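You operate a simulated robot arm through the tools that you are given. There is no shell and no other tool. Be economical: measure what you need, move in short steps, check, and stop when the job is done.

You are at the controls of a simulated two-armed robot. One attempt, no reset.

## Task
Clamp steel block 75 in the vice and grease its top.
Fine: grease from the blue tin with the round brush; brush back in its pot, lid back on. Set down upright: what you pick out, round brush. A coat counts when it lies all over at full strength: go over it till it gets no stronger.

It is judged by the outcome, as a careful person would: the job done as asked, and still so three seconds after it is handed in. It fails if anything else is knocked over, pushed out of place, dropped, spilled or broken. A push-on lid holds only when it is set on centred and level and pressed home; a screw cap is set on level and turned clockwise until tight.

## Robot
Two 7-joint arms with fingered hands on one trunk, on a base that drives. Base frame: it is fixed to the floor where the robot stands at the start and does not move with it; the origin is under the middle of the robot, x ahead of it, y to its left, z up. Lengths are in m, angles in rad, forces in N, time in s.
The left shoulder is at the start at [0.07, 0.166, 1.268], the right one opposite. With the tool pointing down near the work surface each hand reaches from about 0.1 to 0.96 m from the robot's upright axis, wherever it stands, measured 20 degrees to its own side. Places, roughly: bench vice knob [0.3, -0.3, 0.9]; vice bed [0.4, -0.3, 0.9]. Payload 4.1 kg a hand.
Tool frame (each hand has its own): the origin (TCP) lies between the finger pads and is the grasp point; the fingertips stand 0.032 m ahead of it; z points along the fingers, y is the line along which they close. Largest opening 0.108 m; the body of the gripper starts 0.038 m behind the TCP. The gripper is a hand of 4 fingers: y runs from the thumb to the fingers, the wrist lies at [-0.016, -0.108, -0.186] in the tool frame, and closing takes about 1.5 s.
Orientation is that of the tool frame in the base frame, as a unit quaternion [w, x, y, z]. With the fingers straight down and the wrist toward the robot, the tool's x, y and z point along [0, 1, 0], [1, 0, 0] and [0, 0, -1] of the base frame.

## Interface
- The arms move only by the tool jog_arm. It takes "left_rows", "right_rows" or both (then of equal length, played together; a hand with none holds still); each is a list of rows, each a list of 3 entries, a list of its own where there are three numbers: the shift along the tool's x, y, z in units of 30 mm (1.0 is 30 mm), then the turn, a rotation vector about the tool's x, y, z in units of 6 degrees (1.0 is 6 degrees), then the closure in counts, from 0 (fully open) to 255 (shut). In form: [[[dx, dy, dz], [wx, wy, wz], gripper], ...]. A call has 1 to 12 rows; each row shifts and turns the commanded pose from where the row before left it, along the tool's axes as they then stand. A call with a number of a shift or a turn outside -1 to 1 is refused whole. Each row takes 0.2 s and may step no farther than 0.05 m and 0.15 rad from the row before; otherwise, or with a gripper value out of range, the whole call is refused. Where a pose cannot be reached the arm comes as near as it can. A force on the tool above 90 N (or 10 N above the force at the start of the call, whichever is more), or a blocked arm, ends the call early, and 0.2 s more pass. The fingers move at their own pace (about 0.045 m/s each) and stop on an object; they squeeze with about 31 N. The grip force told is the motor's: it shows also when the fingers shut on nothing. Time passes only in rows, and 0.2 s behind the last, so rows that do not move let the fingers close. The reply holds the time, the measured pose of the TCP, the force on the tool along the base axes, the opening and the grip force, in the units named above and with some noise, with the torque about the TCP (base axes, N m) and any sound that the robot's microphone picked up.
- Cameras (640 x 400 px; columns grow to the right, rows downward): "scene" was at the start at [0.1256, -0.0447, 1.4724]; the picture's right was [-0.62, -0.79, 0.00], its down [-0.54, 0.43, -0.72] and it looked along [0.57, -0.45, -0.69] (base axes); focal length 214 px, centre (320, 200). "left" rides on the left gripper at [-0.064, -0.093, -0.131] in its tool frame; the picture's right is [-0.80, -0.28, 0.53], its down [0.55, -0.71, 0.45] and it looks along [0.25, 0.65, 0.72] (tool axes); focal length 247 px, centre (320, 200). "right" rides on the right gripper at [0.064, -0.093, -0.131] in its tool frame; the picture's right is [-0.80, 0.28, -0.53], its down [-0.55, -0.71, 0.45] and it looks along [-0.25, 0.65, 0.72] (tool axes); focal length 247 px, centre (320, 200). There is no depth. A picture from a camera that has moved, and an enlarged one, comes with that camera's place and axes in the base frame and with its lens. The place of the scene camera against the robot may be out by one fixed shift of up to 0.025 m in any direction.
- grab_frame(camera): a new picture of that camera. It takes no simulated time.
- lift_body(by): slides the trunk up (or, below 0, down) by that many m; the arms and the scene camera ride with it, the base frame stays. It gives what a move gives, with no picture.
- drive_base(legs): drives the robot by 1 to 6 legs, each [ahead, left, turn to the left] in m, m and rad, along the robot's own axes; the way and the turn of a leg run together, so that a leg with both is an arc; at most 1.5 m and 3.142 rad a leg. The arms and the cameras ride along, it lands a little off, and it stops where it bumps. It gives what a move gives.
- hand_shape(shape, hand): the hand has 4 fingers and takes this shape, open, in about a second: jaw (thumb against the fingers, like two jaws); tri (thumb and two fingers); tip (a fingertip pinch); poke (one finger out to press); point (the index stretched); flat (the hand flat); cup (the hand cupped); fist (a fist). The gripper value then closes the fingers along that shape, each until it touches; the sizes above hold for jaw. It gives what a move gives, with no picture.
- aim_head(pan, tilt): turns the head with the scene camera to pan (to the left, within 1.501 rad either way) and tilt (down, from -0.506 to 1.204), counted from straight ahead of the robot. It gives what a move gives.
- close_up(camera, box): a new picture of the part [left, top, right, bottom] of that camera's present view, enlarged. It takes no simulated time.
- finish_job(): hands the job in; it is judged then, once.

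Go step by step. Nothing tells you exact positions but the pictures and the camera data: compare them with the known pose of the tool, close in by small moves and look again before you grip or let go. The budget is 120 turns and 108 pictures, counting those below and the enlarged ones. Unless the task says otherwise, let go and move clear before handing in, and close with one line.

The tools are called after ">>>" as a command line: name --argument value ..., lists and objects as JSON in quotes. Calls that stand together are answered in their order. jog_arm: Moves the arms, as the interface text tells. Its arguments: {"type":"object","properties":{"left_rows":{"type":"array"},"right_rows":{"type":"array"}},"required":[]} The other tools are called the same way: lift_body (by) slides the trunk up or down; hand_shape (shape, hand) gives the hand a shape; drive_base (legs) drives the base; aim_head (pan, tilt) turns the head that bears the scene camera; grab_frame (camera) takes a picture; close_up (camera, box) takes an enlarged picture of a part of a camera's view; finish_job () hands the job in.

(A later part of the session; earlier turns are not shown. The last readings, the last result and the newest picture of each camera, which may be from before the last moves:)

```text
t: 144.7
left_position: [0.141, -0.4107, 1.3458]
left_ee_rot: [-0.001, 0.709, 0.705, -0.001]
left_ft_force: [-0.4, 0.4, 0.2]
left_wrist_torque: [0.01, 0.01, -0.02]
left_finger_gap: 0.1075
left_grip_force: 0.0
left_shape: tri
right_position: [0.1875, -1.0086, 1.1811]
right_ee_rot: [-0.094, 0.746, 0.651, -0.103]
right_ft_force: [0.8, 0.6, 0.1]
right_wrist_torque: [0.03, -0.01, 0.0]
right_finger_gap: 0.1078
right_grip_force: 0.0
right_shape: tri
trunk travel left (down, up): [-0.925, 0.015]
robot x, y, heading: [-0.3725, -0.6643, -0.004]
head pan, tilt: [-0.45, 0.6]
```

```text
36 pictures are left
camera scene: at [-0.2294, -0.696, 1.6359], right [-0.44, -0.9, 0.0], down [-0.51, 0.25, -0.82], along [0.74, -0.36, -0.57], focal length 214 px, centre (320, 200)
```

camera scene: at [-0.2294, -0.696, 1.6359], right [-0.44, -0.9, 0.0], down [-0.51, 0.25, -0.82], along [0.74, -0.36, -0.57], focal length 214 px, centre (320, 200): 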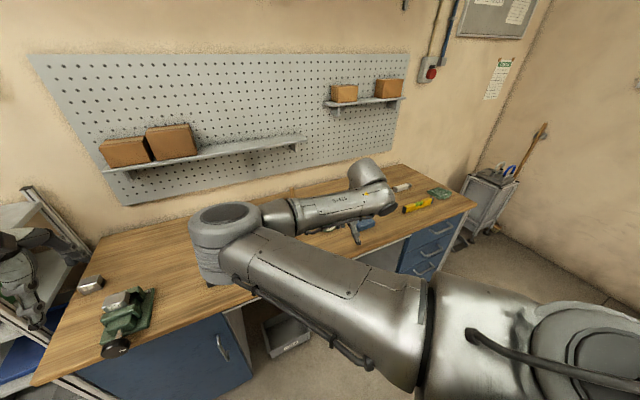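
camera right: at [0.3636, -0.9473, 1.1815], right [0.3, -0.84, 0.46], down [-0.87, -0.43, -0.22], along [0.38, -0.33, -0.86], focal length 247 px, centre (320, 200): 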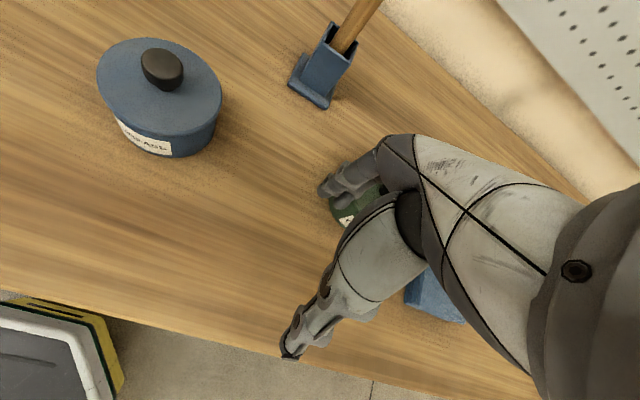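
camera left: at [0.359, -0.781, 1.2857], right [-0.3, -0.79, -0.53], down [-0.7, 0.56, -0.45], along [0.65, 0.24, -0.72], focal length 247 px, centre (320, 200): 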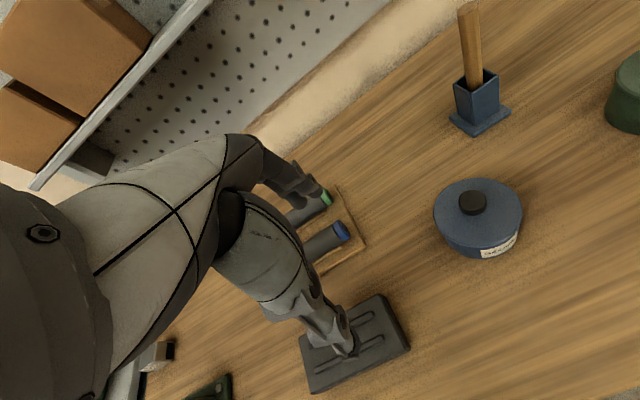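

I right the orientation, then extend the hand toward the tin from farther back.

>>> jog_arm --right_rows '[[[0, 0, 0], [-0.9, 0.04, -0.42], 0], [[0, 0, 0], [-0.9, 0.04, -0.42], 0], [[0, 0, 0], [-0.9, 0.04, -0.42], 0], [[0, 0, 0], [0, 0, 0], 0]]'

>>> jog_arm --right_rows '[[[0.4, 0.94, 0], [0, 0, 0], 0], [[0.4, 0.94, 0], [0, 0, 0], 0], [[0.4, 0.94, 0], [0, 0, 0], 0], [[0.4, 0.94, 0], [0, 0, 0], 0], [[0.4, 0.94, 0], [0, 0, 0], 0], [[0.4, 0.94, 0], [0, 0, 0], 0], [[0.4, 0.94, 0], [0, 0, 0], 0], [[0.4, 0.94, 0], [0, 0, 0], 0], [[0.4, 0.94, 0], [0, 0, 0], 0], [[0.4, 0.94, 0], [0, 0, 0], 0], [[0.4, 0.94, 0], [0, 0, 0], 0]]'

>>> grab_frame --camera "scene"

```text
t: 145.7
left_position: [0.1386, -0.4108, 1.3478]
left_ee_rot: [-0.001, 0.709, 0.705, 0.0]
left_ft_force: [0.1, 0.0, 0.0]
left_wrist_torque: [0.01, 0.0, 0.01]
left_finger_gap: 0.1078
left_grip_force: 0.0
left_shape: tri
right_position: [0.1831, -1.015, 1.186]
right_ee_rot: [0.003, 0.712, 0.702, 0.003]
right_ft_force: [0.4, -0.4, 0.0]
right_wrist_torque: [0.01, -0.01, 0.02]
right_finger_gap: 0.1078
right_grip_force: 0.0
right_shape: tri
trunk travel left (down, up): [-0.925, 0.015]
robot x, y, heading: [-0.3738, -0.6653, 0.001]
head pan, tilt: [-0.45, 0.6]
```

```text
t: 148.1
left_position: [0.1396, -0.4113, 1.3478]
left_ee_rot: [0.0, 0.709, 0.705, -0.001]
left_ft_force: [0.2, -0.6, 0.9]
left_wrist_torque: [-0.02, 0.04, 0.02]
left_finger_gap: 0.1078
left_grip_force: 0.0
left_shape: tri
right_position: [0.4961, -0.8787, 1.1834]
right_ee_rot: [0.001, 0.708, 0.706, 0.003]
right_ft_force: [-0.2, 0.3, -0.7]
right_wrist_torque: [-0.01, -0.01, 0.02]
right_finger_gap: 0.1075
right_grip_force: 0.2
right_shape: tri
trunk travel left (down, up): [-0.925, 0.015]
robot x, y, heading: [-0.3765, -0.6666, -0.007]
head pan, tilt: [-0.45, 0.6]
```

```text
35 pictures are left
camera scene: at [-0.232, -0.6969, 1.6362], right [-0.44, -0.9, 0.0], down [-0.51, 0.25, -0.82], along [0.74, -0.36, -0.57], focal length 214 px, centre (320, 200)
```

scene: 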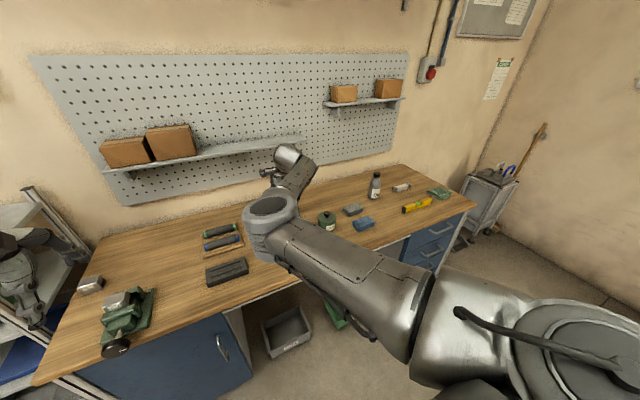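

Much better posture, and all items stand undisturbed. I move above the tin knob and look with the hand camera.

>>> jog_arm --right_rows '[[[0.8, 0.03, 0.9], [0, 0, 0], 0], [[0, 0, 0.9], [0, 0, 0], 0], [[0, 0, 0.9], [0, 0, 0], 0], [[0, 0, 0.9], [0, 0, 0], 0], [[0, 0, 0.9], [0, 0, 0], 0], [[0, 0, 0], [0, 0, 0], 0]]'

>>> grab_frame --camera "right"

```text
t: 149.5
left_position: [0.1383, -0.4113, 1.3467]
left_ee_rot: [-0.001, 0.709, 0.706, -0.001]
left_ft_force: [0.9, -0.1, -0.9]
left_wrist_torque: [0.02, -0.03, 0.01]
left_finger_gap: 0.1075
left_grip_force: 0.1
left_shape: tri
right_position: [0.4953, -0.8555, 1.0492]
right_ee_rot: [0.002, 0.709, 0.706, 0.001]
right_ft_force: [-0.2, 0.7, -1.0]
right_wrist_torque: [0.02, 0.0, 0.01]
right_finger_gap: 0.1078
right_grip_force: 0.0
right_shape: tri
trunk travel left (down, up): [-0.925, 0.015]
robot x, y, heading: [-0.3745, -0.6662, -0.004]
head pan, tilt: [-0.45, 0.6]
```

```text
34 pictures are left
camera right: at [0.4042, -0.7921, 1.1804], right [0.28, -0.8, 0.53], down [-0.71, -0.55, -0.45], along [0.65, -0.25, -0.71], focal length 247 px, centre (320, 200)
```

right: 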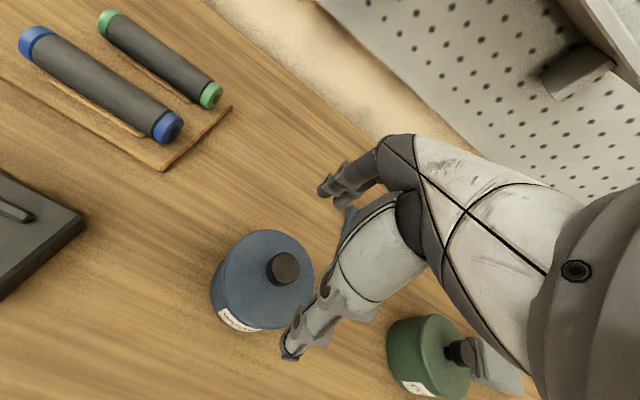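

Knob is at (.50,−.857). I fine‑align, descend to just above the lid and close on the knob.

>>> jog_arm --right_rows '[[[-0.12, 0.17, 0.8], [0, 0, 0], 0], [[0, 0, 0.8], [0, 0, 0], 0], [[0, 0, 0.65], [0, 0, 0], 0], [[0, 0, 0], [0, 0, 0], 100], [[0, 0, 0], [0, 0, 0], 200], [[0, 0, 0], [0, 0, 0], 255], [[0, 0, 0], [0, 0, 0], 255], [[0, 0, 0], [0, 0, 0], 255], [[0, 0, 0], [0, 0, 0], 255], [[0, 0, 0], [0, 0, 0], 255], [[0, 0, 0], [0, 0, 0], 255]]'

>>> grab_frame --camera "right"

```text
t: 151.9
left_position: [0.1369, -0.4098, 1.3473]
left_ee_rot: [-0.001, 0.709, 0.705, -0.001]
left_ft_force: [-1.0, 0.3, -0.7]
left_wrist_torque: [0.02, -0.01, -0.03]
left_finger_gap: 0.1077
left_grip_force: 0.1
left_shape: tri
right_position: [0.5016, -0.8588, 0.9828]
right_ee_rot: [0.002, 0.708, 0.706, 0.003]
right_ft_force: [0.1, -0.6, 0.5]
right_wrist_torque: [-0.01, 0.03, 0.01]
right_finger_gap: 0.0214
right_grip_force: 31.1
right_shape: tri
trunk travel left (down, up): [-0.925, 0.015]
robot x, y, heading: [-0.3719, -0.6607, -0.005]
head pan, tilt: [-0.45, 0.6]
heard: snap
```

```text
33 pictures are left
camera right: at [0.4089, -0.7948, 1.1142], right [0.28, -0.8, 0.53], down [-0.71, -0.55, -0.45], along [0.65, -0.25, -0.71], focal length 247 px, centre (320, 200)
```

right: 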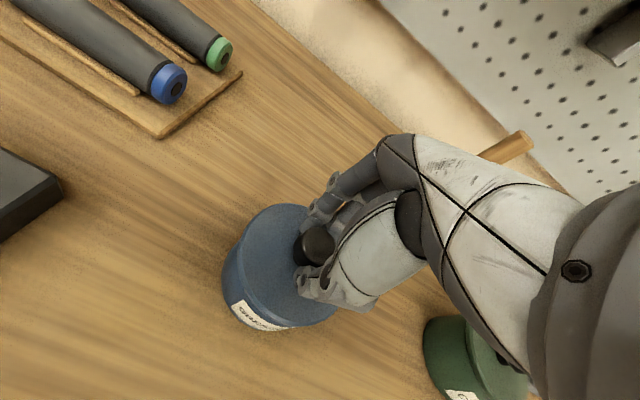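

The knob is held; I heard a snap (the lid letting go, I think). I lift slowly and check that the tin stays.

>>> jog_arm --right_rows '[[[0, 0, -0.3], [0, 0, 0], 255], [[0, 0, -0.3], [0, 0, 0], 255], [[0, 0, -0.4], [0, 0, 0], 255], [[0, 0, 0], [0, 0, 0], 255]]'

>>> grab_frame --camera "right"

```text
t: 152.9
left_position: [0.1381, -0.4109, 1.3476]
left_ee_rot: [0.0, 0.709, 0.706, 0.0]
left_ft_force: [0.4, 0.4, 0.3]
left_wrist_torque: [0.01, -0.01, -0.01]
left_finger_gap: 0.1074
left_grip_force: 0.0
left_shape: tri
right_position: [0.5012, -0.8579, 1.0139]
right_ee_rot: [0.002, 0.709, 0.706, 0.002]
right_ft_force: [-0.5, 0.6, 0.2]
right_wrist_torque: [0.0, 0.04, 0.03]
right_finger_gap: 0.0212
right_grip_force: 30.7
right_shape: tri
trunk travel left (down, up): [-0.925, 0.015]
robot x, y, heading: [-0.3758, -0.6634, -0.004]
head pan, tilt: [-0.45, 0.6]
```

```text
32 pictures are left
camera right: at [0.4088, -0.7951, 1.1451], right [0.28, -0.8, 0.53], down [-0.71, -0.55, -0.45], along [0.65, -0.25, -0.71], focal length 247 px, centre (320, 200)
```

right: 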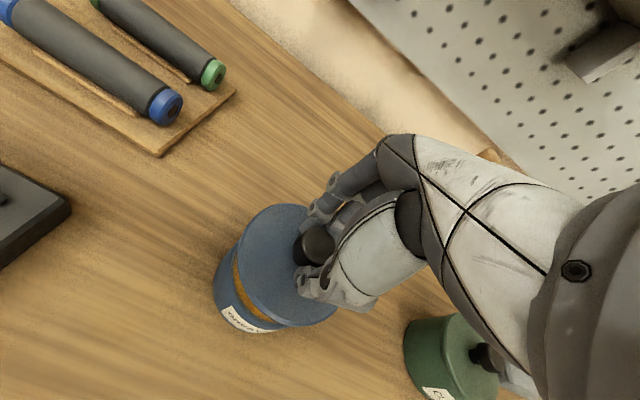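

The lid is off and the tin with yellow grease stays put. I carry the lid to a free spot front-right, (.40,−.985), and set it down gently.

>>> jog_arm --right_rows '[[[0, 0, -0.8], [0, 0, 0], 255], [[0, 0, -0.8], [0, 0, 0], 255], [[-0.85, -0.67, 0], [0, 0, 0], 255], [[-0.85, -0.67, 0], [0, 0, 0], 255], [[-0.85, -0.67, 0], [0, 0, 0], 255], [[-0.85, -0.67, 0], [0, 0, 0], 255], [[-0.85, -0.67, 0], [0, 0, 0], 255], [[0, 0, 1], [0, 0, 0], 255], [[0, 0, 1], [0, 0, 0], 255], [[0, 0, 1], [0, 0, 0], 255], [[0, 0, 0.5], [0, 0, 0], 255], [[0, 0, 0], [0, 0, 0], 255]]'

>>> grab_frame --camera "right"

```text
t: 155.5
left_position: [0.1379, -0.4102, 1.3478]
left_ee_rot: [0.0, 0.709, 0.705, 0.0]
left_ft_force: [-0.5, 0.4, -0.2]
left_wrist_torque: [0.0, -0.02, -0.02]
left_finger_gap: 0.108
left_grip_force: 0.0
left_shape: tri
right_position: [0.4022, -0.983, 0.9548]
right_ee_rot: [0.002, 0.708, 0.706, 0.002]
right_ft_force: [0.0, -1.1, -1.3]
right_wrist_torque: [0.0, 0.0, 0.02]
right_finger_gap: 0.0211
right_grip_force: 30.7
right_shape: tri
trunk travel left (down, up): [-0.925, 0.015]
robot x, y, heading: [-0.3743, -0.6602, -0.008]
head pan, tilt: [-0.45, 0.6]
```

```text
31 pictures are left
camera right: at [0.3089, -0.9207, 1.0858], right [0.28, -0.8, 0.53], down [-0.71, -0.55, -0.45], along [0.65, -0.25, -0.71], focal length 247 px, centre (320, 200)
```

right: 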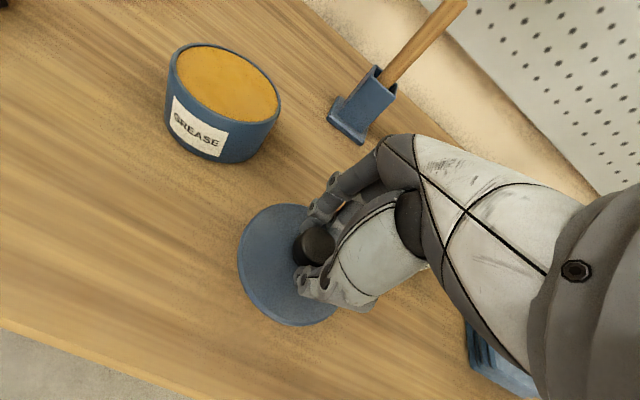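

>>> jog_arm --right_rows '[[[0, 0, 0.1], [0, 0, 0], 255], [[0, 0, 0.1], [0, 0, 0], 255], [[0, 0, 0.1], [0, 0, 0], 255], [[0, 0, 0], [0, 0, 0], 255]]'

>>> close_up --camera "right" --box '[220, 180, 400, 340]'

```text
t: 156.5
left_position: [0.1391, -0.4109, 1.3487]
left_ee_rot: [0.0, 0.709, 0.705, 0.0]
left_ft_force: [0.1, 0.1, -0.2]
left_wrist_torque: [-0.02, 0.0, 0.02]
left_finger_gap: 0.1079
left_grip_force: 0.0
left_shape: tri
right_position: [0.4012, -0.9844, 0.946]
right_ee_rot: [0.002, 0.708, 0.706, 0.003]
right_ft_force: [-0.2, 0.5, -0.6]
right_wrist_torque: [0.02, 0.05, 0.01]
right_finger_gap: 0.021
right_grip_force: 31.0
right_shape: tri
trunk travel left (down, up): [-0.925, 0.015]
robot x, y, heading: [-0.3718, -0.6621, -0.005]
head pan, tilt: [-0.45, 0.6]
```

```text
2.50 times, centred on (310, 260) of right
camera zoom: at [0.3088, -0.9212, 1.0777], right [0.28, -0.8, 0.53], down [-0.71, -0.55, -0.45], along [0.65, -0.25, -0.72], focal length 617 px, centre (345, 50)
```

zoom: 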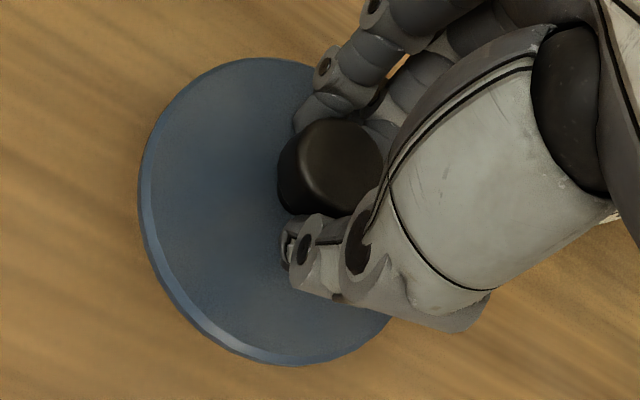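

Still just above the bench. I keep lowering in tiny steps until I feel contact.

>>> jog_arm --right_rows '[[[0, 0, 0.1], [0, 0, 0], 255], [[0, 0, 0.1], [0, 0, 0], 255], [[0, 0, 0], [0, 0, 0], 255]]'

>>> jog_arm --right_rows '[[[0, 0, 0.1], [0, 0, 0], 255], [[0, 0, 0], [0, 0, 0], 255]]'

```text
t: 157.3
left_position: [0.1383, -0.4111, 1.3461]
left_ee_rot: [-0.001, 0.709, 0.705, 0.0]
left_ft_force: [-1.0, -0.4, -0.3]
left_wrist_torque: [0.0, 0.02, 0.01]
left_finger_gap: 0.1079
left_grip_force: 0.1
left_shape: tri
right_position: [0.4027, -0.9856, 0.9407]
right_ee_rot: [0.001, 0.708, 0.706, 0.001]
right_ft_force: [0.3, 0.3, -0.6]
right_wrist_torque: [0.02, -0.05, -0.01]
right_finger_gap: 0.021
right_grip_force: 31.2
right_shape: tri
trunk travel left (down, up): [-0.925, 0.015]
robot x, y, heading: [-0.3774, -0.6648, -0.008]
head pan, tilt: [-0.45, 0.6]
```

```text
t: 157.9
left_position: [0.1382, -0.4106, 1.348]
left_ee_rot: [0.0, 0.709, 0.705, -0.001]
left_ft_force: [0.4, 0.7, 0.3]
left_wrist_torque: [-0.02, 0.02, 0.01]
left_finger_gap: 0.1077
left_grip_force: 0.0
left_shape: tri
right_position: [0.4022, -0.985, 0.9376]
right_ee_rot: [0.001, 0.708, 0.706, 0.002]
right_ft_force: [0.6, 0.4, -1.0]
right_wrist_torque: [0.02, 0.02, -0.02]
right_finger_gap: 0.0212
right_grip_force: 31.1
right_shape: tri
trunk travel left (down, up): [-0.925, 0.015]
robot x, y, heading: [-0.3783, -0.667, -0.004]
head pan, tilt: [-0.45, 0.6]
```

>>> jog_arm --right_rows '[[[0, 0, 0.1], [0, 0, 0], 255], [[0, 0, 0.1], [0, 0, 0], 255], [[0, 0, 0], [0, 0, 0], 255]]'

>>> jog_arm --right_rows '[[[0, 0, 0.1], [0, 0, 0], 255], [[0, 0, 0], [0, 0, 0], 255]]'

>>> close_up --camera "right" --box '[220, 180, 400, 340]'

```text
t: 158.7
left_position: [0.1379, -0.4111, 1.3477]
left_ee_rot: [0.0, 0.709, 0.705, -0.001]
left_ft_force: [0.9, -0.7, 0.0]
left_wrist_torque: [-0.01, 0.03, 0.0]
left_finger_gap: 0.1079
left_grip_force: 0.1
left_shape: tri
right_position: [0.4011, -0.9854, 0.9323]
right_ee_rot: [0.001, 0.708, 0.706, 0.002]
right_ft_force: [0.2, -0.1, -1.3]
right_wrist_torque: [0.03, 0.02, 0.03]
right_finger_gap: 0.021
right_grip_force: 31.3
right_shape: tri
trunk travel left (down, up): [-0.925, 0.015]
robot x, y, heading: [-0.374, -0.6635, -0.005]
head pan, tilt: [-0.45, 0.6]
```

```text
t: 159.3
left_position: [0.1385, -0.4112, 1.3476]
left_ee_rot: [-0.001, 0.709, 0.705, -0.001]
left_ft_force: [0.8, -0.6, -1.1]
left_wrist_torque: [0.01, 0.01, -0.02]
left_finger_gap: 0.108
left_grip_force: 0.1
left_shape: tri
right_position: [0.4009, -0.9847, 0.9285]
right_ee_rot: [0.002, 0.709, 0.705, 0.002]
right_ft_force: [0.4, -0.4, -0.5]
right_wrist_torque: [0.0, 0.02, 0.0]
right_finger_gap: 0.021
right_grip_force: 31.2
right_shape: tri
trunk travel left (down, up): [-0.925, 0.015]
robot x, y, heading: [-0.3716, -0.6669, 0.0]
head pan, tilt: [-0.45, 0.6]
```

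```text
2.50 times, centred on (310, 260) of right
camera zoom: at [0.3091, -0.9216, 1.0597], right [0.28, -0.8, 0.53], down [-0.71, -0.55, -0.45], along [0.65, -0.25, -0.71], focal length 617 px, centre (345, 50)
```

zoom: 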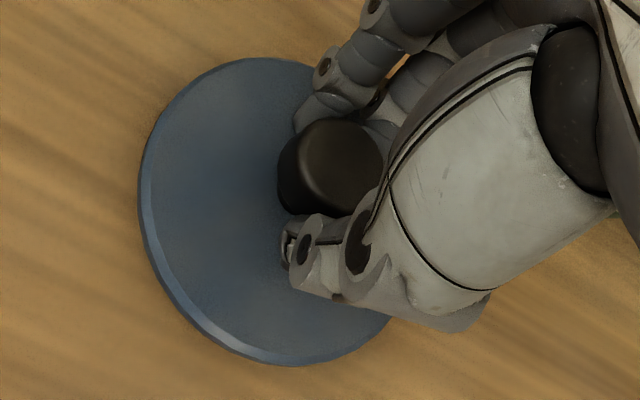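

>>> jog_arm --right_rows '[[[0, 0, 0.1], [0, 0, 0], 255], [[0, 0, 0], [0, 0, 0], 255]]'

>>> jog_arm --right_rows '[[[0, 0, 0.1], [0, 0, 0], 255], [[0, 0, 0], [0, 0, 0], 255]]'

>>> jog_arm --right_rows '[[[0, 0, 0.1], [0, 0, 0], 255], [[0, 0, 0], [0, 0, 0], 255]]'

```text
t: 159.9
left_position: [0.138, -0.4111, 1.3472]
left_ee_rot: [0.0, 0.71, 0.705, -0.001]
left_ft_force: [-0.5, -0.5, -0.4]
left_wrist_torque: [0.0, 0.03, 0.01]
left_finger_gap: 0.1078
left_grip_force: 0.1
left_shape: tri
right_position: [0.4023, -0.9873, 0.9263]
right_ee_rot: [0.002, 0.708, 0.706, 0.002]
right_ft_force: [-0.3, -0.1, -1.1]
right_wrist_torque: [0.02, 0.02, 0.02]
right_finger_gap: 0.0212
right_grip_force: 31.2
right_shape: tri
trunk travel left (down, up): [-0.925, 0.015]
robot x, y, heading: [-0.3742, -0.6628, -0.003]
head pan, tilt: [-0.45, 0.6]
```

```text
t: 160.5
left_position: [0.1378, -0.4099, 1.3469]
left_ee_rot: [0.0, 0.71, 0.704, 0.0]
left_ft_force: [0.0, 0.5, 0.0]
left_wrist_torque: [0.01, -0.02, -0.05]
left_finger_gap: 0.1076
left_grip_force: 0.1
left_shape: tri
right_position: [0.4011, -0.9859, 0.9247]
right_ee_rot: [0.003, 0.708, 0.706, 0.002]
right_ft_force: [-0.4, -0.2, 6.9]
right_wrist_torque: [0.04, -0.01, -0.04]
right_finger_gap: 0.0211
right_grip_force: 30.9
right_shape: tri
trunk travel left (down, up): [-0.925, 0.015]
robot x, y, heading: [-0.3748, -0.6634, -0.007]
head pan, tilt: [-0.45, 0.6]
```

```text
t: 161.1
left_position: [0.1346, -0.4094, 1.3492]
left_ee_rot: [0.002, 0.709, 0.706, 0.001]
left_ft_force: [0.1, 0.3, -0.2]
left_wrist_torque: [-0.03, 0.0, 0.0]
left_finger_gap: 0.1079
left_grip_force: 0.0
left_shape: tri
right_position: [0.4012, -0.9847, 0.9234]
right_ee_rot: [0.005, 0.709, 0.705, 0.003]
right_ft_force: [5.3, -2.6, 20.5]
right_wrist_torque: [0.01, -0.1, 0.01]
right_finger_gap: 0.0221
right_grip_force: 30.7
right_shape: tri
trunk travel left (down, up): [-0.925, 0.015]
robot x, y, heading: [-0.3743, -0.6611, -0.006]
head pan, tilt: [-0.45, 0.6]
```

The lid is on the bench (contact at TCP z .9255, so seated on the tin was .983). I release, rise, and move to above the brush handle.

>>> jog_arm --right_rows '[[[0, 0, -0.08], [0, 0, 0], 255], [[0, 0, 0], [0, 0, 0], 0], [[0, 0, 0], [0, 0, 0], 0], [[0, 0, 0], [0, 0, 0], 0], [[0, 0, 0], [0, 0, 0], 0], [[0, 0, -1], [0, 0, 0], 0], [[0, 0, -1], [0, 0, 0], 0], [[0, 0, -1], [0, 0, 0], 0], [[0, 0, -1], [0, 0, 0], 0], [[0, 0, -1], [0, 0, 0], 0], [[0, 0, -1], [0, 0, 0], 0], [[0, 0, -1], [0, 0, 0], 0]]'

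>>> jog_arm --right_rows '[[[0, 0.8, -0.5], [0, 0, 0], 0], [[0, 0.9, -0.5], [0, 0, 0], 0], [[0, 0.9, 0], [0, 0, 0], 0], [[0, 0.9, 0], [0, 0, 0], 0], [[0, 0.9, 0], [0, 0, 0], 0], [[0, 0.9, 0], [0, 0, 0], 0], [[0, 0, 0], [0, 0, 0], 0]]'

>>> grab_frame --camera "right"

>>> grab_frame --camera "scene"

```text
t: 163.7
left_position: [0.138, -0.4097, 1.3466]
left_ee_rot: [0.0, 0.709, 0.706, 0.0]
left_ft_force: [-0.1, 0.1, -0.3]
left_wrist_torque: [0.03, 0.0, -0.01]
left_finger_gap: 0.1077
left_grip_force: 0.2
left_shape: tri
right_position: [0.3973, -0.9868, 1.1324]
right_ee_rot: [0.002, 0.709, 0.705, 0.002]
right_ft_force: [0.2, 0.0, 0.4]
right_wrist_torque: [0.03, -0.03, -0.03]
right_finger_gap: 0.1076
right_grip_force: 0.1
right_shape: tri
trunk travel left (down, up): [-0.925, 0.015]
robot x, y, heading: [-0.378, -0.6644, -0.008]
head pan, tilt: [-0.45, 0.6]
```

```text
t: 165.3
left_position: [0.1386, -0.4097, 1.3478]
left_ee_rot: [0.0, 0.709, 0.705, -0.001]
left_ft_force: [-0.8, -0.3, 0.4]
left_wrist_torque: [-0.04, 0.0, -0.01]
left_finger_gap: 0.1075
left_grip_force: 0.0
left_shape: tri
right_position: [0.5413, -0.9828, 1.1642]
right_ee_rot: [0.003, 0.708, 0.706, 0.002]
right_ft_force: [0.0, -0.3, 0.0]
right_wrist_torque: [-0.02, 0.01, 0.01]
right_finger_gap: 0.1076
right_grip_force: 0.1
right_shape: tri
right hand out of reach, approached as far as the arm can: row 6
trunk travel left (down, up): [-0.925, 0.015]
robot x, y, heading: [-0.3759, -0.662, -0.007]
head pan, tilt: [-0.45, 0.6]
```

```text
28 pictures are left
camera right: at [0.4485, -0.9202, 1.2947], right [0.28, -0.8, 0.54], down [-0.7, -0.55, -0.45], along [0.65, -0.25, -0.71], focal length 247 px, centre (320, 200)
```

right: 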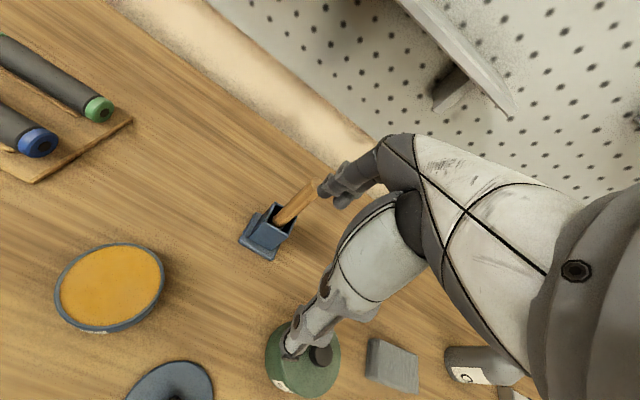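

```text
27 pictures are left
camera scene: at [-0.2336, -0.6933, 1.6365], right [-0.44, -0.9, 0.0], down [-0.51, 0.25, -0.83], along [0.74, -0.36, -0.56], focal length 214 px, centre (320, 200)
```

scene: 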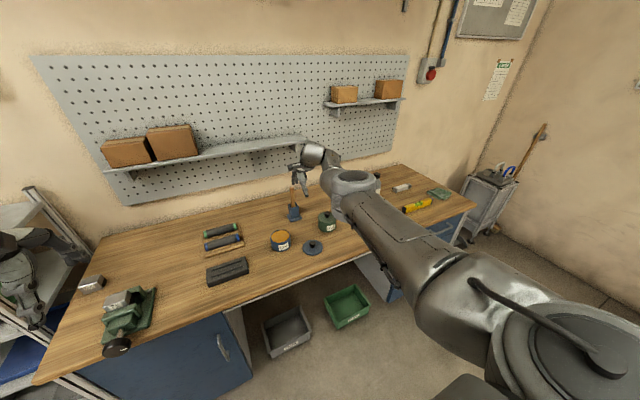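

Only reach was missing; everything stands fine (lid by the tin, brush in pot). I retract a little, drive 0.15 m forward and align over the brush handle.

>>> jog_arm --right_rows '[[[0, -0.9, 0], [0, 0, 0], 0], [[0, -0.9, 0], [0, 0, 0], 0], [[0, -0.9, 0], [0, 0, 0], 0]]'

>>> drive_base --legs '[[0.15, 0, 0.007]]'

>>> grab_frame --camera "right"

```text
t: 166.1
left_position: [0.1375, -0.4112, 1.3484]
left_ee_rot: [0.0, 0.709, 0.705, 0.0]
left_ft_force: [-0.1, 0.1, -0.4]
left_wrist_torque: [0.03, -0.01, 0.0]
left_finger_gap: 0.1074
left_grip_force: 0.1
left_shape: tri
right_position: [0.4606, -0.9886, 1.1644]
right_ee_rot: [0.001, 0.708, 0.706, 0.003]
right_ft_force: [0.4, -0.4, 0.1]
right_wrist_torque: [0.03, -0.03, 0.0]
right_finger_gap: 0.1082
right_grip_force: 0.2
right_shape: tri
trunk travel left (down, up): [-0.925, 0.015]
robot x, y, heading: [-0.3724, -0.6635, -0.005]
head pan, tilt: [-0.45, 0.6]
```

```text
t: 167.5
left_position: [0.2822, -0.4068, 1.3489]
left_ee_rot: [0.001, 0.706, 0.708, 0.0]
left_ft_force: [-0.2, 0.5, 0.2]
left_wrist_torque: [-0.01, -0.04, -0.01]
left_finger_gap: 0.1078
left_grip_force: 0.1
left_shape: tri
right_position: [0.6109, -0.9808, 1.1635]
right_ee_rot: [0.002, 0.706, 0.708, 0.003]
right_ft_force: [0.1, -1.1, -0.9]
right_wrist_torque: [0.01, -0.01, -0.01]
right_finger_gap: 0.1077
right_grip_force: 0.0
right_shape: tri
trunk travel left (down, up): [-0.925, 0.015]
robot x, y, heading: [-0.2228, -0.6659, 0.003]
head pan, tilt: [-0.45, 0.6]
```

```text
26 pictures are left
camera right: at [0.5184, -0.9192, 1.2958], right [0.28, -0.8, 0.53], down [-0.7, -0.55, -0.45], along [0.66, -0.25, -0.71], focal length 247 px, centre (320, 200)
```

right: 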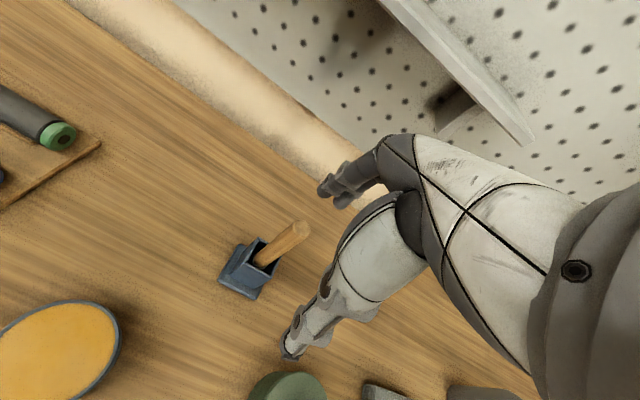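

Handle top is at (.666,−.984). I align, descend around it and close gently.

>>> jog_arm --right_rows '[[[-0.1, 0.9, 0], [0, 0, 0], 0], [[-0.1, 0.93, 0], [0, 0, 0], 0], [[0, 0, 0.9], [0, 0, 0], 0], [[0, 0, 0.9], [0, 0, 0], 0], [[0, 0, 0.9], [0, 0, 0], 0], [[0, 0, 0.9], [0, 0, 0], 0], [[0, 0, 0], [0, 0, 0], 0]]'

>>> close_up --camera "right" --box '[220, 160, 400, 380]'

```text
t: 169.1
left_position: [0.2849, -0.4069, 1.3479]
left_ee_rot: [0.0, 0.706, 0.708, -0.001]
left_ft_force: [0.1, 0.7, 0.6]
left_wrist_torque: [-0.01, 0.03, -0.05]
left_finger_gap: 0.1079
left_grip_force: 0.1
left_shape: tri
right_position: [0.6709, -0.9845, 1.0592]
right_ee_rot: [0.002, 0.706, 0.708, 0.003]
right_ft_force: [-0.2, 0.0, -0.1]
right_wrist_torque: [-0.02, -0.03, 0.01]
right_finger_gap: 0.1078
right_grip_force: 0.0
right_shape: tri
trunk travel left (down, up): [-0.925, 0.015]
robot x, y, heading: [-0.2259, -0.6675, 0.0]
head pan, tilt: [-0.45, 0.6]
```

```text
1.82 times, centred on (310, 270) of right
camera zoom: at [0.5779, -0.922, 1.1892], right [0.28, -0.8, 0.53], down [-0.7, -0.55, -0.45], along [0.66, -0.25, -0.71], focal length 449 px, centre (338, 73)
```

zoom: 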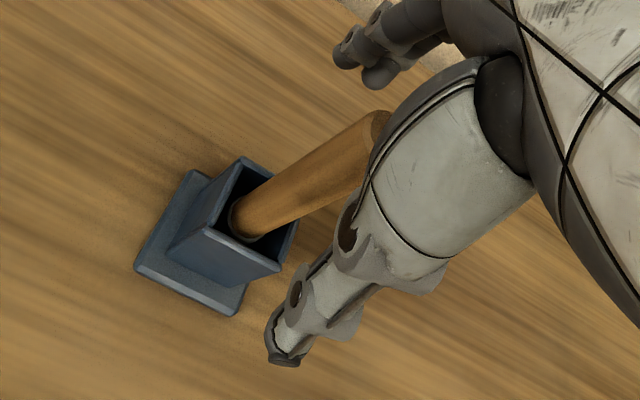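

Handle is between thumb and fingers. I close, then lift slowly.

>>> jog_arm --right_rows '[[[0, 0, 0], [0, 0, 0], 120], [[0, 0, 0], [0, 0, 0], 200], [[0, 0, 0], [0, 0, 0], 255], [[0, 0, 0], [0, 0, 0], 255], [[0, 0, 0], [0, 0, 0], 255], [[0, 0, 0], [0, 0, 0], 255], [[0, 0, 0], [0, 0, 0], 255], [[0, 0, 0], [0, 0, 0], 255], [[0, 0, 0], [0, 0, 0], 255]]'

>>> jog_arm --right_rows '[[[0, 0, -0.7], [0, 0, 0], 255], [[0, 0, -0.7], [0, 0, 0], 255], [[0, 0, -0.7], [0, 0, 0], 255], [[0, 0, -0.7], [0, 0, 0], 255], [[0, 0, 0], [0, 0, 0], 255]]'

>>> grab_frame --camera "right"

```text
t: 171.1
left_position: [0.2847, -0.407, 1.3475]
left_ee_rot: [-0.001, 0.706, 0.708, 0.0]
left_ft_force: [1.4, 0.1, -0.1]
left_wrist_torque: [0.03, -0.04, 0.01]
left_finger_gap: 0.1075
left_grip_force: 0.1
left_shape: tri
right_position: [0.6707, -0.9864, 1.0584]
right_ee_rot: [0.002, 0.706, 0.708, 0.002]
right_ft_force: [-0.2, 0.0, -0.1]
right_wrist_torque: [0.02, 0.01, -0.03]
right_finger_gap: 0.0138
right_grip_force: 31.3
right_shape: tri
trunk travel left (down, up): [-0.925, 0.015]
robot x, y, heading: [-0.2256, -0.6655, -0.0]
head pan, tilt: [-0.45, 0.6]
```

```text
t: 172.3
left_position: [0.2859, -0.4073, 1.3473]
left_ee_rot: [-0.002, 0.706, 0.708, 0.0]
left_ft_force: [-0.4, -0.3, 0.7]
left_wrist_torque: [0.0, 0.05, -0.02]
left_finger_gap: 0.1078
left_grip_force: 0.1
left_shape: tri
right_position: [0.6708, -0.985, 1.1377]
right_ee_rot: [0.002, 0.706, 0.708, 0.001]
right_ft_force: [-0.2, -0.5, -1.2]
right_wrist_torque: [-0.02, 0.04, 0.03]
right_finger_gap: 0.0137
right_grip_force: 30.9
right_shape: tri
trunk travel left (down, up): [-0.925, 0.015]
robot x, y, heading: [-0.2265, -0.6595, 0.001]
head pan, tilt: [-0.45, 0.6]
```

```text
24 pictures are left
camera right: at [0.5783, -0.9225, 1.2691], right [0.28, -0.8, 0.53], down [-0.7, -0.55, -0.45], along [0.65, -0.25, -0.71], focal length 247 px, centre (320, 200)
```

right: 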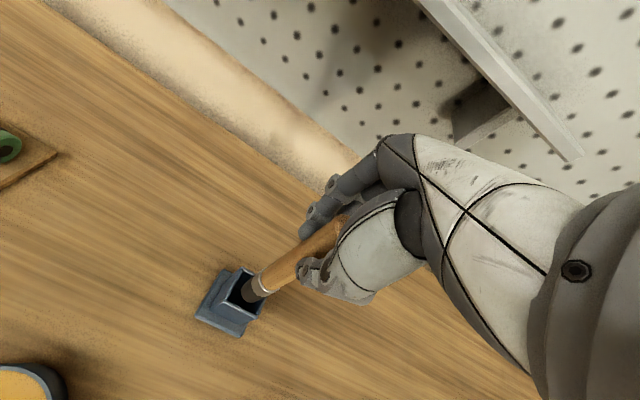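

The brush lifts out with a round ferrule. I lift it completely clear and check its tip.

>>> jog_arm --right_rows '[[[0, 0, -0.9], [0, 0, 0], 255], [[0, 0, -0.9], [0, 0, 0], 255], [[0, 0, -0.9], [0, 0, 0], 255], [[0, 0, 0], [0, 0, 0], 255]]'

>>> grab_frame --camera "right"

```text
t: 173.3
left_position: [0.2856, -0.4067, 1.3484]
left_ee_rot: [-0.001, 0.706, 0.708, -0.001]
left_ft_force: [-0.7, -0.6, -0.7]
left_wrist_torque: [-0.04, -0.01, 0.0]
left_finger_gap: 0.1078
left_grip_force: 0.0
left_shape: tri
right_position: [0.6715, -0.9863, 1.2182]
right_ee_rot: [0.001, 0.706, 0.708, 0.003]
right_ft_force: [-0.5, 0.9, -0.4]
right_wrist_torque: [-0.02, -0.03, 0.0]
right_finger_gap: 0.0137
right_grip_force: 30.9
right_shape: tri
trunk travel left (down, up): [-0.925, 0.015]
robot x, y, heading: [-0.2229, -0.6614, 0.003]
head pan, tilt: [-0.45, 0.6]
```

```text
23 pictures are left
camera right: at [0.5786, -0.9236, 1.3496], right [0.28, -0.8, 0.53], down [-0.7, -0.55, -0.45], along [0.65, -0.25, -0.72], focal length 247 px, centre (320, 200)
```

right: 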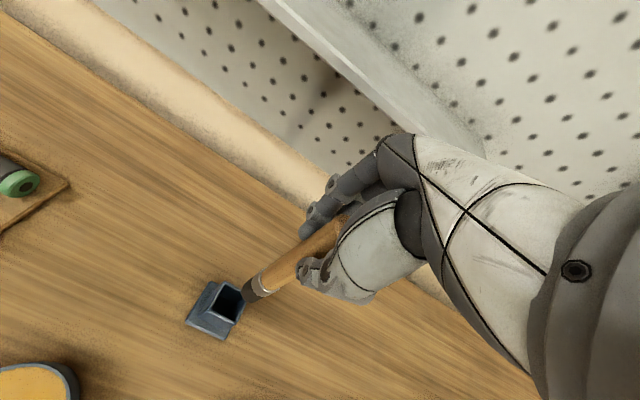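

Brush held, tip about 0.17 m below the TCP, slightly offset. I carry it over the open tin and look.

>>> jog_arm --right_rows '[[[0.75, -0.9, 0], [0, 0, 0], 255], [[0.75, -0.9, 0], [0, 0, 0], 255], [[0.75, -0.9, 0], [0, 0, 0], 255], [[0.75, -0.9, 0], [0, 0, 0], 255], [[0.75, -0.9, 0], [0, 0, 0], 255], [[0.75, -0.9, 0], [0, 0, 0], 255], [[0, 0, 0.9], [0, 0, 0], 255], [[0, 0, 0.9], [0, 0, 0], 255], [[0, 0, 0.9], [0, 0, 0], 255], [[0, 0, 0], [0, 0, 0], 255]]'

>>> grab_frame --camera "right"

```text
t: 174.8
left_position: [0.2867, -0.4088, 1.3464]
left_ee_rot: [-0.001, 0.706, 0.708, 0.0]
left_ft_force: [0.6, -0.4, -0.5]
left_wrist_torque: [0.01, 0.02, 0.01]
left_finger_gap: 0.1078
left_grip_force: 0.1
left_shape: tri
right_position: [0.4206, -0.9352, 1.0485]
right_ee_rot: [-0.096, 0.742, 0.657, -0.094]
right_ft_force: [-0.7, -1.1, -0.6]
right_wrist_torque: [0.01, -0.01, 0.03]
right_finger_gap: 0.0134
right_grip_force: 31.0
right_shape: tri
trunk travel left (down, up): [-0.925, 0.015]
robot x, y, heading: [-0.2251, -0.6674, -0.0]
head pan, tilt: [-0.45, 0.6]
stopped in row 7 (right hand): the arm was blocked; the commanded pose is now the measured one
```

```text
22 pictures are left
camera right: at [0.3759, -0.8639, 1.199], right [0.32, -0.84, 0.45], down [-0.86, -0.45, -0.24], along [0.4, -0.31, -0.86], focal length 247 px, centre (320, 200)
```

right: 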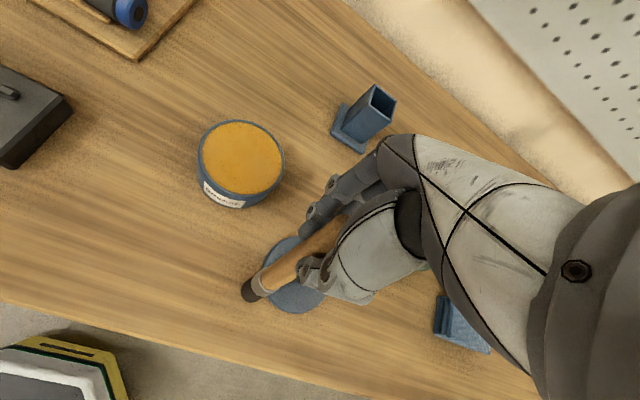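

The arm flipped into the cramped posture again because the base is too close. I back the hand straight out upward, then back up the base.

>>> jog_arm --right_rows '[[[0, 0, -0.8], [0, 0, 0], 255], [[0, 0, -0.8], [0, 0, 0], 255], [[0, 0, -0.8], [0, 0, 0], 255], [[0, 0, -0.8], [0, 0, 0], 255], [[0, 0, -0.8], [0, 0, 0], 255]]'

>>> grab_frame --camera "scene"

```text
t: 175.9
left_position: [0.285, -0.4066, 1.3476]
left_ee_rot: [-0.001, 0.706, 0.708, -0.001]
left_ft_force: [0.6, -0.1, 0.5]
left_wrist_torque: [-0.01, -0.01, -0.03]
left_finger_gap: 0.1079
left_grip_force: 0.0
left_shape: tri
right_position: [0.4516, -0.9408, 1.1647]
right_ee_rot: [-0.095, 0.746, 0.653, -0.092]
right_ft_force: [-0.4, 0.8, -0.5]
right_wrist_torque: [0.02, 0.0, -0.03]
right_finger_gap: 0.0135
right_grip_force: 31.2
right_shape: tri
trunk travel left (down, up): [-0.925, 0.015]
robot x, y, heading: [-0.2235, -0.6655, 0.005]
head pan, tilt: [-0.45, 0.6]
```

```text
21 pictures are left
camera scene: at [-0.0844, -0.6957, 1.6363], right [-0.43, -0.9, 0.0], down [-0.51, 0.25, -0.82], along [0.74, -0.36, -0.57], focal length 214 px, centre (320, 200)
```

scene: 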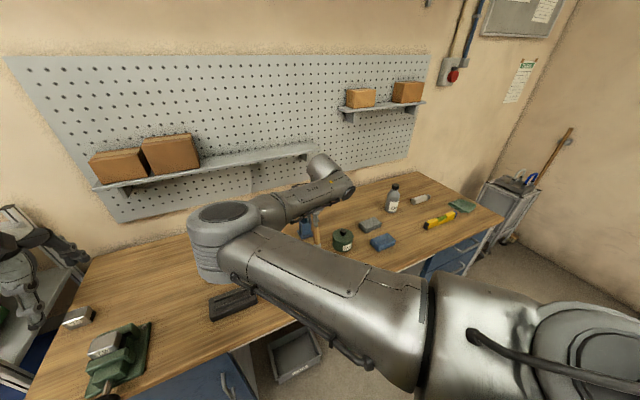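

Nothing was touched. I back the base up by 0.15 m, right the orientation, and approach the tin as before.

>>> drive_base --legs '[[-0.15, 0, 0]]'

>>> jog_arm --right_rows '[[[0, 0, -0.5], [-0.9, 0.04, -0.4], 255], [[0, 0, -0.5], [-0.9, 0.04, -0.4], 255], [[0, 0, 0], [-0.85, 0.04, -0.4], 255], [[0, 0, 0], [0, 0, 0], 255]]'

>>> jog_arm --right_rows '[[[0.4, 0.9, -0.2], [0, 0, 0], 255], [[0.4, 0.9, 0], [0, 0, 0], 255], [[0.4, 0.9, 0], [0, 0, 0], 255], [[0.4, 0.9, 0], [0, 0, 0], 255], [[0.4, 0.9, 0], [0, 0, 0], 255], [[0.4, 0.9, 0], [0, 0, 0], 255], [[0, 0, 0], [0, 0, 0], 255]]'

>>> grab_frame --camera "right"

```text
t: 177.3
left_position: [0.1423, -0.4099, 1.3466]
left_ee_rot: [-0.001, 0.709, 0.705, -0.001]
left_ft_force: [-0.1, 0.2, -0.1]
left_wrist_torque: [0.03, 0.05, 0.01]
left_finger_gap: 0.1075
left_grip_force: 0.0
left_shape: tri
right_position: [0.3052, -0.9441, 1.1628]
right_ee_rot: [-0.095, 0.748, 0.65, -0.093]
right_ft_force: [-0.3, 0.4, -1.3]
right_wrist_torque: [0.03, 0.03, 0.0]
right_finger_gap: 0.0138
right_grip_force: 31.2
right_shape: tri
trunk travel left (down, up): [-0.925, 0.015]
robot x, y, heading: [-0.3702, -0.6633, -0.004]
head pan, tilt: [-0.45, 0.6]
```

```text
t: 178.3
left_position: [0.1396, -0.41, 1.3473]
left_ee_rot: [0.0, 0.709, 0.705, 0.0]
left_ft_force: [0.1, -0.4, 0.3]
left_wrist_torque: [0.02, -0.03, 0.0]
left_finger_gap: 0.1079
left_grip_force: 0.1
left_shape: tri
right_position: [0.3045, -0.9669, 1.1903]
right_ee_rot: [-0.002, 0.724, 0.69, 0.009]
right_ft_force: [-0.2, 0.5, -0.1]
right_wrist_torque: [-0.05, 0.02, 0.0]
right_finger_gap: 0.0135
right_grip_force: 31.7
right_shape: tri
trunk travel left (down, up): [-0.925, 0.015]
robot x, y, heading: [-0.3713, -0.6642, -0.004]
head pan, tilt: [-0.45, 0.6]
```

```text
t: 179.9
left_position: [0.1382, -0.4106, 1.3491]
left_ee_rot: [-0.001, 0.709, 0.705, 0.0]
left_ft_force: [0.8, 0.5, -0.2]
left_wrist_torque: [0.01, -0.02, -0.01]
left_finger_gap: 0.1079
left_grip_force: 0.1
left_shape: tri
right_position: [0.4705, -0.8764, 1.2033]
right_ee_rot: [0.0, 0.712, 0.702, 0.009]
right_ft_force: [-0.6, -0.4, -0.9]
right_wrist_torque: [0.03, -0.02, -0.01]
right_finger_gap: 0.0137
right_grip_force: 30.7
right_shape: tri
trunk travel left (down, up): [-0.925, 0.015]
robot x, y, heading: [-0.3727, -0.6657, -0.004]
head pan, tilt: [-0.45, 0.6]
```

```text
20 pictures are left
camera right: at [0.3787, -0.8153, 1.3355], right [0.26, -0.81, 0.53], down [-0.71, -0.53, -0.46], along [0.66, -0.25, -0.71], focal length 247 px, centre (320, 200)
```

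right: 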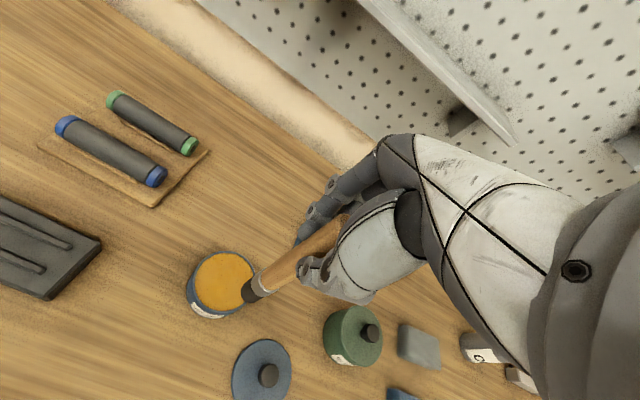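

Tip is right under the TCP, tin centre at (.498,−.857). I align and lower the brush to the grease.

>>> jog_arm --right_rows '[[[0.78, 0.93, 0], [0, 0, 0], 255], [[0, 0, 0.9], [0, 0, 0], 255], [[0, 0, 0.9], [0, 0, 0], 255], [[0, 0, 0.9], [0, 0, 0], 255], [[0, 0, 0.5], [0, 0, 0], 255], [[0, 0, 0], [0, 0, 0], 255]]'

>>> close_up --camera "right" --box '[200, 200, 380, 340]'

```text
t: 181.3
left_position: [0.1386, -0.4091, 1.3473]
left_ee_rot: [-0.001, 0.709, 0.705, 0.0]
left_ft_force: [0.6, -0.4, 0.3]
left_wrist_torque: [-0.01, 0.0, 0.0]
left_finger_gap: 0.1075
left_grip_force: 0.1
left_shape: tri
right_position: [0.5011, -0.8512, 1.1073]
right_ee_rot: [0.0, 0.712, 0.702, 0.01]
right_ft_force: [-0.5, -0.1, -0.8]
right_wrist_torque: [0.0, 0.01, 0.01]
right_finger_gap: 0.0137
right_grip_force: 31.0
right_shape: tri
trunk travel left (down, up): [-0.925, 0.015]
robot x, y, heading: [-0.3654, -0.664, -0.006]
head pan, tilt: [-0.45, 0.6]
```

```text
2.86 times, centred on (290, 270) of right
camera zoom: at [0.4081, -0.7883, 1.2385], right [0.26, -0.81, 0.53], down [-0.71, -0.53, -0.46], along [0.66, -0.25, -0.71], focal length 706 px, centre (406, 0)
```

zoom: 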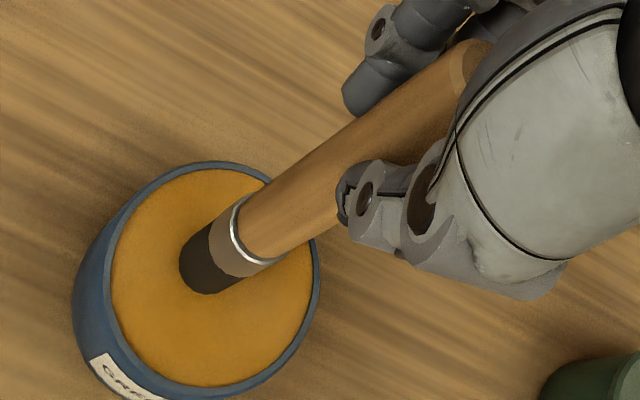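

The bristles are just at the grease. I dip ~12 mm, stir slightly, and lift.

>>> jog_arm --right_rows '[[[0, 0, 0.2], [0, 0, 0], 255], [[0, 0, 0.2], [0, 0, 0], 255], [[0.2, 0, 0], [0, 0, 0], 255], [[-0.2, 0.2, 0], [0, 0, 0], 255], [[-0.2, -0.2, 0], [0, 0, 0], 255], [[0.2, 0, 0], [0, 0, 0], 255]]'

>>> jog_arm --right_rows '[[[0, 0, -0.8], [0, 0, 0], 255], [[0, 0, -0.8], [0, 0, 0], 255], [[0, 0, 0], [0, 0, 0], 255]]'

>>> close_up --camera "right" --box '[200, 200, 380, 340]'

```text
t: 182.7
left_position: [0.1347, -0.4092, 1.3496]
left_ee_rot: [0.001, 0.709, 0.706, 0.0]
left_ft_force: [-0.9, -0.2, -0.4]
left_wrist_torque: [0.0, -0.02, -0.01]
left_finger_gap: 0.1077
left_grip_force: 0.0
left_shape: tri
right_position: [0.4975, -0.8497, 1.1005]
right_ee_rot: [0.002, 0.712, 0.702, 0.011]
right_ft_force: [-1.2, 0.6, 24.6]
right_wrist_torque: [-0.07, -0.22, 0.01]
right_finger_gap: 0.0152
right_grip_force: 30.9
right_shape: tri
trunk travel left (down, up): [-0.925, 0.015]
robot x, y, heading: [-0.37, -0.6638, -0.005]
head pan, tilt: [-0.45, 0.6]
```

```text
t: 183.5
left_position: [0.1394, -0.411, 1.3481]
left_ee_rot: [0.0, 0.709, 0.705, 0.0]
left_ft_force: [-0.4, -0.2, 1.0]
left_wrist_torque: [0.02, 0.0, -0.03]
left_finger_gap: 0.1079
left_grip_force: 0.1
left_shape: tri
right_position: [0.498, -0.85, 1.1432]
right_ee_rot: [0.0, 0.712, 0.702, 0.009]
right_ft_force: [0.2, -0.1, -0.5]
right_wrist_torque: [-0.02, 0.0, -0.01]
right_finger_gap: 0.0143
right_grip_force: 31.2
right_shape: tri
trunk travel left (down, up): [-0.925, 0.015]
robot x, y, heading: [-0.3729, -0.6655, -0.012]
head pan, tilt: [-0.45, 0.6]
```

```text
2.86 times, centred on (290, 270) of right
camera zoom: at [0.4062, -0.7891, 1.2748], right [0.27, -0.81, 0.52], down [-0.71, -0.53, -0.46], along [0.65, -0.25, -0.71], focal length 706 px, centre (406, 0)
```

zoom: 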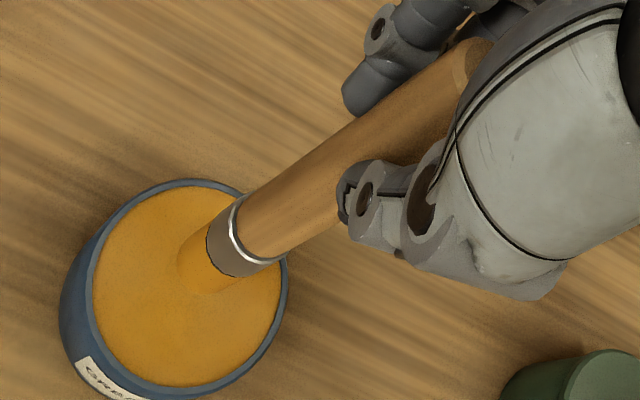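

The bristles are loaded. I raise the brush and drive the whole robot left so that the same arm pose stands over block 75.

>>> jog_arm --right_rows '[[[0, 0, -0.9], [0, 0, 0], 255], [[0, 0, -0.9], [0, 0, 0], 255], [[0, 0, -0.9], [0, 0, 0], 255]]'

>>> drive_base --legs '[[-0.08, 0.584, 0.006]]'

>>> grab_frame --camera "right"

```text
t: 184.3
left_position: [0.1398, -0.4111, 1.3466]
left_ee_rot: [0.0, 0.708, 0.706, -0.001]
left_ft_force: [0.6, 0.4, 0.0]
left_wrist_torque: [-0.02, -0.01, 0.02]
left_finger_gap: 0.1077
left_grip_force: 0.1
left_shape: tri
right_position: [0.5015, -0.8533, 1.2242]
right_ee_rot: [-0.001, 0.712, 0.703, 0.009]
right_ft_force: [0.1, 0.1, -0.1]
right_wrist_torque: [-0.03, -0.01, 0.0]
right_finger_gap: 0.0143
right_grip_force: 30.8
right_shape: tri
trunk travel left (down, up): [-0.925, 0.015]
robot x, y, heading: [-0.3721, -0.6628, -0.005]
head pan, tilt: [-0.45, 0.6]
```

```text
t: 187.7
left_position: [0.0676, 0.1749, 1.3471]
left_ee_rot: [-0.001, 0.712, 0.702, 0.0]
left_ft_force: [-1.1, -1.7, -0.7]
left_wrist_torque: [0.05, 0.0, 0.02]
left_finger_gap: 0.1076
left_grip_force: 0.1
left_shape: tri
right_position: [0.4248, -0.2682, 1.2237]
right_ee_rot: [-0.002, 0.716, 0.698, 0.01]
right_ft_force: [0.5, -0.9, -0.4]
right_wrist_torque: [0.01, 0.01, 0.0]
right_finger_gap: 0.0143
right_grip_force: 30.3
right_shape: tri
trunk travel left (down, up): [-0.925, 0.015]
robot x, y, heading: [-0.4453, -0.0703, -0.019]
head pan, tilt: [-0.45, 0.6]
```

```text
17 pictures are left
camera right: at [0.3328, -0.2062, 1.3555], right [0.26, -0.81, 0.52], down [-0.71, -0.53, -0.46], along [0.65, -0.25, -0.71], focal length 247 px, centre (320, 200)
```

right: 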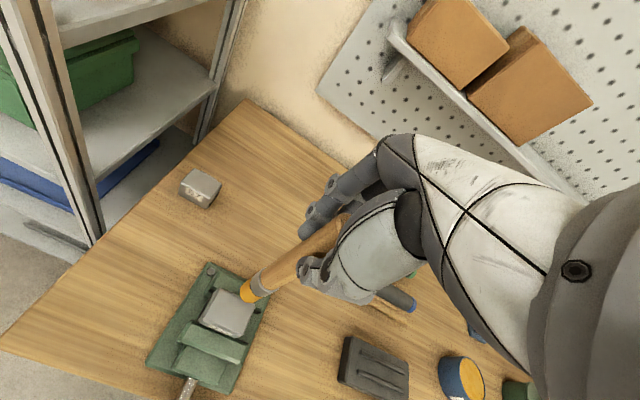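

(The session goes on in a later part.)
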